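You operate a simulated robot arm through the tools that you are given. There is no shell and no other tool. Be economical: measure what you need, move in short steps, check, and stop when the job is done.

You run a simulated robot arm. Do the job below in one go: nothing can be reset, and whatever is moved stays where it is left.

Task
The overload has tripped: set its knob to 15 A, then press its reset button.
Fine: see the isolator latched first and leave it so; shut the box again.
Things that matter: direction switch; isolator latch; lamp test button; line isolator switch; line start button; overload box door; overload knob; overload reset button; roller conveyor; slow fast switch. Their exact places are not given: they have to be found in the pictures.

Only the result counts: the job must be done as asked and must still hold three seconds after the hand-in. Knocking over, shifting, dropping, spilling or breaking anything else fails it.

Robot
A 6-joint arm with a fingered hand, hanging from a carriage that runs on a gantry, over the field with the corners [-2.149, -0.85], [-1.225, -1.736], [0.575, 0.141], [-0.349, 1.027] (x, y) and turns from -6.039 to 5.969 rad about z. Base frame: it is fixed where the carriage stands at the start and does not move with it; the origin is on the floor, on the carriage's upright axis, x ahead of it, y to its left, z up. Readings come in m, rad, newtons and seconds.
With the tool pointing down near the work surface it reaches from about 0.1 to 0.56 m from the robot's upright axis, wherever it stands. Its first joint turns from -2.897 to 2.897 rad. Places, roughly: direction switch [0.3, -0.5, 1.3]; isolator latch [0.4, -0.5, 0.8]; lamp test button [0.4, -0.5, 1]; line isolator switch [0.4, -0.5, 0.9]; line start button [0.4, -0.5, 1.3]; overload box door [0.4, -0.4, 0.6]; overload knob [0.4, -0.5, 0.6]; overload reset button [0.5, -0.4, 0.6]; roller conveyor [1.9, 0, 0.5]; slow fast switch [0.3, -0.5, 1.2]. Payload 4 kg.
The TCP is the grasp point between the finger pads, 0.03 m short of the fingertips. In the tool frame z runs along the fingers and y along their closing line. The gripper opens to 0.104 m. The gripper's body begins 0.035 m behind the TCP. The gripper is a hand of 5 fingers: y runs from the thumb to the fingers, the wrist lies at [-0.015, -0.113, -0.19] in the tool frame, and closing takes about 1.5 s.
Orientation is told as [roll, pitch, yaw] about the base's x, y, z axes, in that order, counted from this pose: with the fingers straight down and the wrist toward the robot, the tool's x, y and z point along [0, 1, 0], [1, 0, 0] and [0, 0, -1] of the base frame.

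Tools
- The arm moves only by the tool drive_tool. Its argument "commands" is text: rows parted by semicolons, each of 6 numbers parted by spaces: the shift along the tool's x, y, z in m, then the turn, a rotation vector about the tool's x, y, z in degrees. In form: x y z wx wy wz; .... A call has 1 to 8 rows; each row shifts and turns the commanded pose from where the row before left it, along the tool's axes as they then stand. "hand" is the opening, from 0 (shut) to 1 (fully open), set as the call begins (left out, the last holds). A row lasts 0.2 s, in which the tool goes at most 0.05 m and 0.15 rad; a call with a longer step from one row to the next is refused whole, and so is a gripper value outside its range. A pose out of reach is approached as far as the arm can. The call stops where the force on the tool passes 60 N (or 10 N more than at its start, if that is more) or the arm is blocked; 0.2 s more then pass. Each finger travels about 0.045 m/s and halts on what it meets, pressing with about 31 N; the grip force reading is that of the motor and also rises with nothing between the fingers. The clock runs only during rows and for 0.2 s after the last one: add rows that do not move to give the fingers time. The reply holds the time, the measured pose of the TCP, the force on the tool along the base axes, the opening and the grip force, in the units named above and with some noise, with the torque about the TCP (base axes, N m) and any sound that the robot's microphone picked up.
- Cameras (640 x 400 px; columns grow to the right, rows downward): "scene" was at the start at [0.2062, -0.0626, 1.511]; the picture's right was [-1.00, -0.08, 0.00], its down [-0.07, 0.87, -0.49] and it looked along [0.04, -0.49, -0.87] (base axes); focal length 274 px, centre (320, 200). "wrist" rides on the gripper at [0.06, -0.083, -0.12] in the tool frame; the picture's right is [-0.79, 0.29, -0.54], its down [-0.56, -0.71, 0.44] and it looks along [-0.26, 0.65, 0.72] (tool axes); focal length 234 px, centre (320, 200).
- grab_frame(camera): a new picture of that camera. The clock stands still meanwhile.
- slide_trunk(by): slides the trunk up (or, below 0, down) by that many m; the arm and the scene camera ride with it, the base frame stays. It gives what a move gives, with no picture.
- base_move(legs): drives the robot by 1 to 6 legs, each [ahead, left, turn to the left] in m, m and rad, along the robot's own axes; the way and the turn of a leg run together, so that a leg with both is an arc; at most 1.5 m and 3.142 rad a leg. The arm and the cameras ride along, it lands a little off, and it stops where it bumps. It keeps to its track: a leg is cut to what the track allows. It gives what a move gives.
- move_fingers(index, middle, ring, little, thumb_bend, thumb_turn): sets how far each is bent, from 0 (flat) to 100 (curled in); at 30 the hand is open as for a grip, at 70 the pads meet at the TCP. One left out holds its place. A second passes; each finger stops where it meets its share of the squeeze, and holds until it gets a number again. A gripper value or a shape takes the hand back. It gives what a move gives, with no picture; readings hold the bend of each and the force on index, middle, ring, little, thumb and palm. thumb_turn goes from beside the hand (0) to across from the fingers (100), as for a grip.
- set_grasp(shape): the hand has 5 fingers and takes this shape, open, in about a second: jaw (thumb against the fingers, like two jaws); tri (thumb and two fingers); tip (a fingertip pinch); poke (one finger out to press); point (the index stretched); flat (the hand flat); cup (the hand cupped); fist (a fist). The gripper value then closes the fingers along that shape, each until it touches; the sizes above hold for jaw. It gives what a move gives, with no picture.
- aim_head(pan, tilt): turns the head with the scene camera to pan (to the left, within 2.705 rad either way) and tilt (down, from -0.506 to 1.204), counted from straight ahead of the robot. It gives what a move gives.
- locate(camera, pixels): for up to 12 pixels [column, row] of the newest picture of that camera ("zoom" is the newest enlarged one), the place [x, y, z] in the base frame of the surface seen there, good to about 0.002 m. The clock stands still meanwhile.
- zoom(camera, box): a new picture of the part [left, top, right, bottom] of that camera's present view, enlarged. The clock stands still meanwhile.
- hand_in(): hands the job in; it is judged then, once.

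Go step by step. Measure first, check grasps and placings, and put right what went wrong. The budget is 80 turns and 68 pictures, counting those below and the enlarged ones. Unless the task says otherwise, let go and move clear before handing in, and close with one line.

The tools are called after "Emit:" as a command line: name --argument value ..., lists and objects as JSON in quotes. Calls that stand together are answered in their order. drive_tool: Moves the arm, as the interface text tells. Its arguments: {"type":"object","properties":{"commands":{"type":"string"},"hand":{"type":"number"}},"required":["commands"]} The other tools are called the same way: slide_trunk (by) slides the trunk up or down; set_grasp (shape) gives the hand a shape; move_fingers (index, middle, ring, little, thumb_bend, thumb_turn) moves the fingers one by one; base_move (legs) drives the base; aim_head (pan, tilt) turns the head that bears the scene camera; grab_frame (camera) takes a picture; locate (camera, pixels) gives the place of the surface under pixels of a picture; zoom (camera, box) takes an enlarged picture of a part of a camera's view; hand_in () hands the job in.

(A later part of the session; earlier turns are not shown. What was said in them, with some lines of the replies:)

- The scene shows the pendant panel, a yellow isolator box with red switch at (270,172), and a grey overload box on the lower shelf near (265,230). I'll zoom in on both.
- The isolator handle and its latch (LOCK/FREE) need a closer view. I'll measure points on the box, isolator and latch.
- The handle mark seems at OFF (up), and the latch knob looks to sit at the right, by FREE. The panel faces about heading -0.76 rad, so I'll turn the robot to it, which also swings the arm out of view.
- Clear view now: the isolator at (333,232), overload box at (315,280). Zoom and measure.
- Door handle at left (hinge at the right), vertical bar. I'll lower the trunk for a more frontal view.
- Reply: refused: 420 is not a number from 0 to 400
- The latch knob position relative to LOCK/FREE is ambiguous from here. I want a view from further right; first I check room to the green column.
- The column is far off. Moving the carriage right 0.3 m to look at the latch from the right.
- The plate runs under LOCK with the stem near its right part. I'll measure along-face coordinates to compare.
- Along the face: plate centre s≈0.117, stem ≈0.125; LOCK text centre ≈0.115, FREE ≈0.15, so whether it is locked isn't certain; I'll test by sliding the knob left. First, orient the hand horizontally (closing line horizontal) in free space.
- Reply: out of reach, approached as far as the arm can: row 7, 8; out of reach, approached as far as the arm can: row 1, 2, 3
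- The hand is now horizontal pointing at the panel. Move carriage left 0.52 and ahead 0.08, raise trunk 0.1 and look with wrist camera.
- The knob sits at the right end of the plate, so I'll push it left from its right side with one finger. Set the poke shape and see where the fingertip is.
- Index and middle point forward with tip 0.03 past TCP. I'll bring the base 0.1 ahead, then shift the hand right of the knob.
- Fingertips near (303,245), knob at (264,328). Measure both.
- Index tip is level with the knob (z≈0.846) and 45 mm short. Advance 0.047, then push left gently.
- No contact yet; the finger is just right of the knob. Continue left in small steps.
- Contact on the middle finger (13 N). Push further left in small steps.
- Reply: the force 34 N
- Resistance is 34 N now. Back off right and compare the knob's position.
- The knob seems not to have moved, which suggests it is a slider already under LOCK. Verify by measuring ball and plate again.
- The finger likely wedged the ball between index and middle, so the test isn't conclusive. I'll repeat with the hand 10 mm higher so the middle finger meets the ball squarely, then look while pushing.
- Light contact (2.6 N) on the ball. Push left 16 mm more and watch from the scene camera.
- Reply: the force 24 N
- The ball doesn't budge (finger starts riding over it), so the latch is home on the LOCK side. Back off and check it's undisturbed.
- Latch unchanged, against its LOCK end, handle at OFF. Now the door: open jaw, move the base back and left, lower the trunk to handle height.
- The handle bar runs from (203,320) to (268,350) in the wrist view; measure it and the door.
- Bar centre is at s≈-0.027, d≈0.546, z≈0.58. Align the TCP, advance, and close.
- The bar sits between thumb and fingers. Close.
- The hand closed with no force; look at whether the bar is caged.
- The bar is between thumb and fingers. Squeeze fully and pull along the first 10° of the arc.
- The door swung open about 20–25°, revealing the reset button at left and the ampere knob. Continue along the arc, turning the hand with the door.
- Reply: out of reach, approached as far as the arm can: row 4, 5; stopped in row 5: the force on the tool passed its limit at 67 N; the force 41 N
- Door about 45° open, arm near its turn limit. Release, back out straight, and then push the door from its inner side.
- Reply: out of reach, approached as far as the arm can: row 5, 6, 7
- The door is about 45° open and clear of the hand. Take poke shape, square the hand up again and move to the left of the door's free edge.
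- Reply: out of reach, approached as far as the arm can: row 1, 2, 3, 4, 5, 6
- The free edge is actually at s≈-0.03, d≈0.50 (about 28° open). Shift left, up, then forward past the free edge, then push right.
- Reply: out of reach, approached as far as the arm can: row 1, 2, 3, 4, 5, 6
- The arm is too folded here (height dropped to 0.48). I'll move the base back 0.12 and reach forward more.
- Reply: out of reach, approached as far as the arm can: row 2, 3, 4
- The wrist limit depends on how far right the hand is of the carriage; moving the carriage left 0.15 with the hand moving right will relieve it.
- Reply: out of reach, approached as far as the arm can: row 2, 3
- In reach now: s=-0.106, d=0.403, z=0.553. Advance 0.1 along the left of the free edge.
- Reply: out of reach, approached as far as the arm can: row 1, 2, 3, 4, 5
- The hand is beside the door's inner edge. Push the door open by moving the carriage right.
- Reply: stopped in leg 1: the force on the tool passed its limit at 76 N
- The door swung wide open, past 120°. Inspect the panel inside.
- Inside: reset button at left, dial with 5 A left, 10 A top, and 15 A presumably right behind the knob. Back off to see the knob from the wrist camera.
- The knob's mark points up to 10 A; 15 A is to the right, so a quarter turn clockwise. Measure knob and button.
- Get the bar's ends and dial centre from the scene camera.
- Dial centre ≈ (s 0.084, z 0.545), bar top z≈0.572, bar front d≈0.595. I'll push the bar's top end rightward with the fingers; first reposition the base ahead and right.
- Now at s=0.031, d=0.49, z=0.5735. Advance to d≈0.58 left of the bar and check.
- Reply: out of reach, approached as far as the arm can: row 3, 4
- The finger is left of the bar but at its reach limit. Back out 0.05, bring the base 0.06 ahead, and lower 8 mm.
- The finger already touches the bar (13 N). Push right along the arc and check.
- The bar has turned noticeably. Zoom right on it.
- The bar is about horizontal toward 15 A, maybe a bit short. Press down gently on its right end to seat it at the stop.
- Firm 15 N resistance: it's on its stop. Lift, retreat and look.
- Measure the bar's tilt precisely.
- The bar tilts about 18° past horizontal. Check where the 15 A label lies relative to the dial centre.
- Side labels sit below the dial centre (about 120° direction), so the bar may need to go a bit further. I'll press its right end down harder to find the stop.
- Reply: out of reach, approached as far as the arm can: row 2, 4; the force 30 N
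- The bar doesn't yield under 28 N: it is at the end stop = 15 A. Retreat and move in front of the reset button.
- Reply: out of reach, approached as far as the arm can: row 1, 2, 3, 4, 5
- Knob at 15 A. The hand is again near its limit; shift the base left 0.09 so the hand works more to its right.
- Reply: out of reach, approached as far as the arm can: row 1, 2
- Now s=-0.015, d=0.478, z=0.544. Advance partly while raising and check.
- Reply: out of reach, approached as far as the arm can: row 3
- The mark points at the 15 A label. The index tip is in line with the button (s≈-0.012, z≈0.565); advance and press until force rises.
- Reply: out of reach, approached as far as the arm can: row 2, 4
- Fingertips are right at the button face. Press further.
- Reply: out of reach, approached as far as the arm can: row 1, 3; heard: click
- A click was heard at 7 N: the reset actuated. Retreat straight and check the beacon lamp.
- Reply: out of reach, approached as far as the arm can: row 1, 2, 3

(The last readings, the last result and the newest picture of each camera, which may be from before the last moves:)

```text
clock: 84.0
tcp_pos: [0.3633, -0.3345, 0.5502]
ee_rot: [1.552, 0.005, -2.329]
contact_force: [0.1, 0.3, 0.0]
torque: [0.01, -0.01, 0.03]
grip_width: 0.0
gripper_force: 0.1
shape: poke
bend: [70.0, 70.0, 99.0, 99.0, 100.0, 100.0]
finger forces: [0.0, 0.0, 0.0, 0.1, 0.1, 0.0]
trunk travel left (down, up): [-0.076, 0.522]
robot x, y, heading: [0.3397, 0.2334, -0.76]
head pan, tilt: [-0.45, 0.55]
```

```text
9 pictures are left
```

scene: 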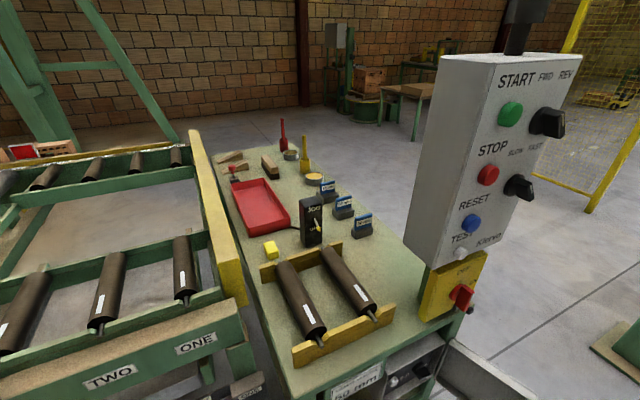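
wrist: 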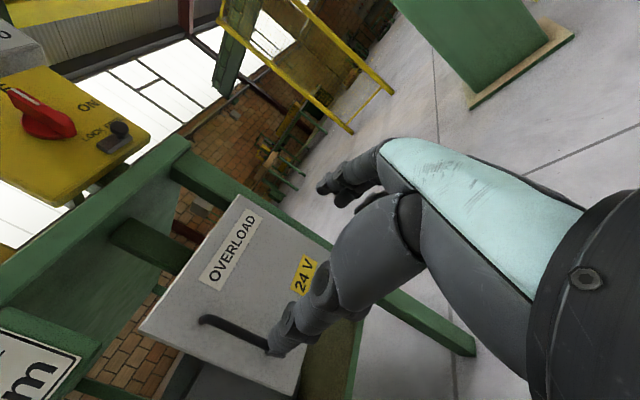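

Beacon is just out of frame; tilt up a little to see it.

Emit:
aim_head --pan -0.6 --tilt 0.2

Emit:
zoom --camera "scene" --box '[320, 0, 640, 300]'

```text
clock: 84.8
tcp_pos: [0.3635, -0.3364, 0.5495]
ee_rot: [1.551, 0.006, -2.329]
contact_force: [-0.5, 0.4, 0.5]
torque: [0.02, 0.02, -0.01]
grip_width: 0.0
gripper_force: 0.1
shape: poke
bend: [70.0, 70.0, 99.0, 99.0, 100.0, 100.0]
finger forces: [0.0, 0.0, 0.0, 0.1, 0.0, 0.0]
trunk travel left (down, up): [-0.076, 0.522]
robot x, y, heading: [0.3366, 0.2336, -0.761]
head pan, tilt: [-0.6, 0.201]
```

```text
1.33 times, centred on (480, 150) of scene
```

zoom: 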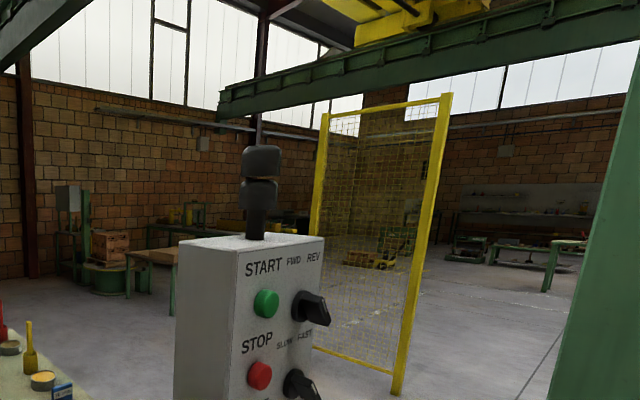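

The red beacon is now off: reset is confirmed. Now close the door: locate its present position.

Emit:
aim_head --pan -0.6 --tilt 0.95

Emit:
grab_frame --camera "scene"

```text
clock: 85.9
tcp_pos: [0.3626, -0.3356, 0.549]
ee_rot: [1.552, 0.005, -2.327]
contact_force: [1.0, -0.7, 0.2]
torque: [-0.02, 0.02, -0.02]
grip_width: 0.0
gripper_force: 0.0
shape: poke
bend: [70.0, 70.0, 99.0, 99.0, 100.0, 100.0]
finger forces: [0.1, 0.0, 0.1, 0.1, 0.0, 0.1]
trunk travel left (down, up): [-0.076, 0.522]
robot x, y, heading: [0.3398, 0.2322, -0.759]
head pan, tilt: [-0.6, 0.949]
```

```text
7 pictures are left
```

scene: 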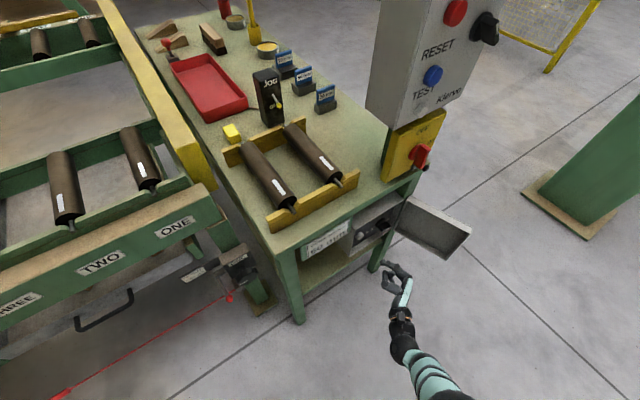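

Emit:
locate --camera "scene" --pixels '[[466, 230], [447, 255], [410, 199], [440, 215], [425, 225], [455, 235]]'

```text
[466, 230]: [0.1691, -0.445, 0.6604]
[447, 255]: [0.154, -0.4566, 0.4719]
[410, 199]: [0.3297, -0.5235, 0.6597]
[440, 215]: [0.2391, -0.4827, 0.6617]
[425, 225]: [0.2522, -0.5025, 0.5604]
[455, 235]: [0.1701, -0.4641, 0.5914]
```

Door stands at ~110°: hinge (s 0.154,d 0.60), free end (s 0.217,d 0.425). Back off, go round to its right side, then advance.

Emit:
base_move --legs '[[-0.22, 0, 0], [0, -0.36, 0], [0.17, 0, 0]]'

Emit:
grab_frame --camera "scene"

```text
clock: 90.5
tcp_pos: [0.0811, -0.5566, 0.5498]
ee_rot: [1.551, 0.005, -2.334]
contact_force: [0.6, -0.7, 0.1]
torque: [0.0, 0.0, -0.01]
grip_width: 0.0002
gripper_force: 0.1
shape: poke
bend: [70.0, 70.0, 99.0, 99.0, 100.0, 100.0]
finger forces: [0.0, 0.0, 0.0, 0.0, 0.1, 0.1]
trunk travel left (down, up): [-0.076, 0.522]
robot x, y, heading: [0.0578, 0.0132, -0.764]
head pan, tilt: [-0.6, 0.949]
```

```text
6 pictures are left
```

scene: 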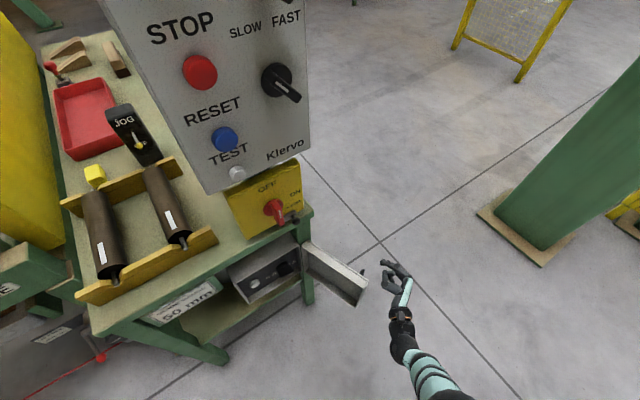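

The hand is to the right of the open door. Push it closed by moving the carriage left in steps.

Emit:
base_move --legs '[[0, 0.1, 0], [0, 0.08, 0], [0, 0.07, 0]]'

Emit:
grab_frame --camera "scene"

```text
clock: 93.0
tcp_pos: [0.2527, -0.3727, 0.5486]
ee_rot: [1.552, 0.005, -2.331]
contact_force: [-2.7, 6.3, -1.4]
torque: [0.04, 0.07, -0.04]
grip_width: 0.0
gripper_force: 0.0
shape: poke
bend: [70.0, 70.0, 99.0, 99.0, 100.0, 100.0]
finger forces: [1.0, 0.1, 3.6, 0.1, 4.7, 0.0]
trunk travel left (down, up): [-0.076, 0.522]
robot x, y, heading: [0.2318, 0.1923, -0.768]
head pan, tilt: [-0.6, 0.949]
```

```text
5 pictures are left
```

scene: 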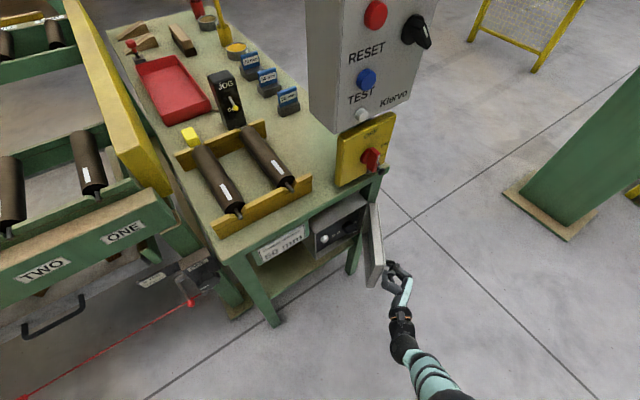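

Door now ~70°, in contact with the hand. Continue left and slightly ahead.

Emit:
base_move --legs '[[0.005, 0.05, 0], [0.02, 0.05, 0]]'

Emit:
zoom --camera "scene" --box '[300, 150, 520, 320]'

Emit:
locate --camera "zoom" --pixels '[[320, 200], [360, 200], [340, 230], [300, 240]]'

```text
clock: 94.4
tcp_pos: [0.3434, -0.3202, 0.5497]
ee_rot: [1.551, 0.005, -2.332]
contact_force: [-0.8, 0.5, 0.1]
torque: [0.0, -0.01, -0.06]
grip_width: 0.0
gripper_force: 0.1
shape: poke
bend: [70.0, 70.0, 99.0, 99.0, 100.0, 100.0]
finger forces: [0.0, 0.1, 0.1, 0.0, 0.0, 0.0]
trunk travel left (down, up): [-0.076, 0.522]
robot x, y, heading: [0.3229, 0.2468, -0.764]
head pan, tilt: [-0.6, 0.949]
```

```text
2.35 times, centred on (410, 235) of scene
```

zoom: 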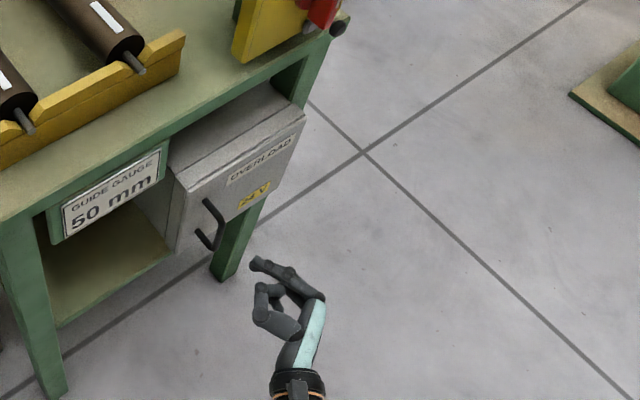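

```text
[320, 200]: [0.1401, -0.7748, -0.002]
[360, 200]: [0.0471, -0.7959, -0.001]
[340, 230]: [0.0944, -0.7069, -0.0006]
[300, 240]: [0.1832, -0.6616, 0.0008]
```

The door swung shut. Check its face for flushness.

Emit:
locate --camera "zoom" --pixels '[[192, 195], [186, 240], [290, 130], [235, 200], [212, 205], [260, 150]]'

Emit:
zoom --camera "scene" --box '[345, 180, 415, 240]'

```text
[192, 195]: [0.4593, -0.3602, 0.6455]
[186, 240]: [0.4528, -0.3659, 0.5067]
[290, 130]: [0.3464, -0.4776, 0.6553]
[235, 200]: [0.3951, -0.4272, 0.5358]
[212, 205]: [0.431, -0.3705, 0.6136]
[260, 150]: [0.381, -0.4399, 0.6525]
```

```text
6.67 times, centred on (380, 210) of scene
```

zoom: 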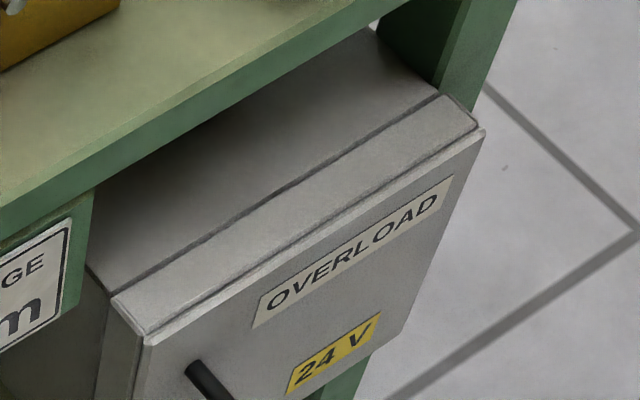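

The door is flush (d≈0.58 at both sides, as at the start). I'll press it gently once to be sure it's seated.

Emit:
drive_tool --commands "0 0.02 0 0 0 0; 0 0.02 0.02 0 0 0; 0 0 0.03 0 0 0; 0 0 0.02 0 0 0; 0 0 0.008 0 0 0; 0 0 0.008 0 0 0; 0 0 0.005 0 0 0; 0 0 0 0 0 0"

```text
clock: 96.2
tcp_pos: [0.3697, -0.3944, 0.5824]
ee_rot: [1.551, 0.006, -2.33]
contact_force: [-0.3, -0.4, -0.3]
torque: [0.01, -0.02, -0.04]
grip_width: 0.0001
gripper_force: 0.0
shape: poke
bend: [70.0, 70.0, 99.0, 99.0, 100.0, 100.0]
finger forces: [0.1, 0.0, 0.1, 0.0, 0.0, 0.0]
out of reach, approached as far as the arm can: row 1, 2, 3, 4, 5, 6
trunk travel left (down, up): [-0.076, 0.522]
robot x, y, heading: [0.3209, 0.2495, -0.761]
head pan, tilt: [-0.6, 0.949]
```

Emit:
drive_tool --commands "0 0 0.006 0 0 0; 0 0 0.006 0 0 0; 0 0 0.005 0 0 0; 0 0 0.004 0 0 0; 0 0 0 0 0 0"

```text
clock: 97.4
tcp_pos: [0.3797, -0.4016, 0.587]
ee_rot: [1.548, 0.004, -2.335]
contact_force: [-11.6, 7.6, -1.5]
torque: [0.09, 0.08, -0.01]
grip_width: 0.0
gripper_force: 0.0
shape: poke
bend: [70.0, 70.0, 99.0, 99.0, 100.0, 100.0]
finger forces: [4.1, 9.4, 0.0, 0.1, 0.0, 0.0]
out of reach, approached as far as the arm can: row 2, 4
trunk travel left (down, up): [-0.076, 0.522]
robot x, y, heading: [0.3205, 0.2464, -0.766]
head pan, tilt: [-0.6, 0.949]
```

The door resists at 14 N: it is seated. Back the hand clear via the base and take a last look.

Emit:
base_move --legs '[[-0.2, 0, 0]]'

Emit:
grab_frame --camera "scene"

Emit:
zoom --camera "scene" --box '[330, 120, 450, 220]'

```text
clock: 99.0
tcp_pos: [0.2398, -0.2663, 0.5884]
ee_rot: [1.55, 0.006, -2.337]
contact_force: [-0.6, 0.4, 0.1]
torque: [0.0, 0.0, 0.0]
grip_width: 0.0
gripper_force: 0.1
shape: poke
bend: [70.0, 70.0, 99.0, 99.0, 100.0, 100.0]
finger forces: [0.0, 0.1, 0.1, 0.0, 0.1, 0.0]
trunk travel left (down, up): [-0.076, 0.522]
robot x, y, heading: [0.1762, 0.3804, -0.768]
head pan, tilt: [-0.6, 0.949]
```

```text
2 pictures are left
```

scene: 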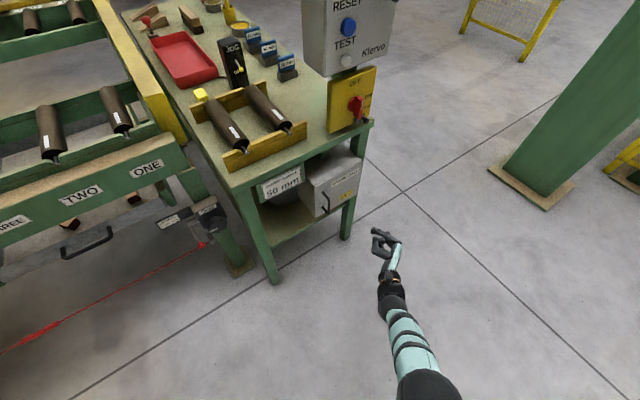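

```text
4.00 times, centred on (390, 170) of scene
```

zoom: 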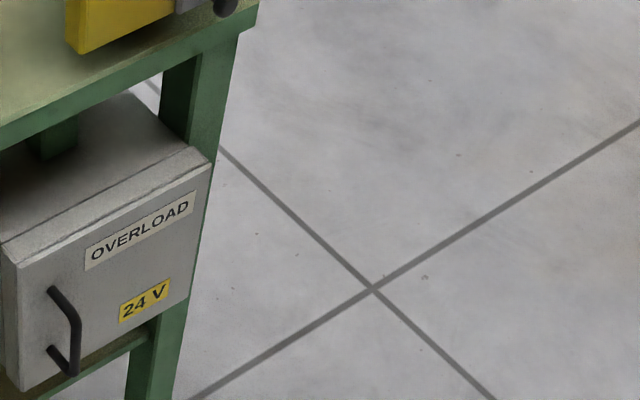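

The job is complete: the door is shut and seated, the hand is clear, and the isolator latch sits where I found it.

Emit:
hand_in

```text
The job is handed in.
```

I set the overload knob to 15 A and pressed reset; there was a click and the red beacon went out. The box door is shut again. The isolator is at OFF. I judged its latch to be at LOCK already, because it would not move further that way when pushed, so I left it as it was.
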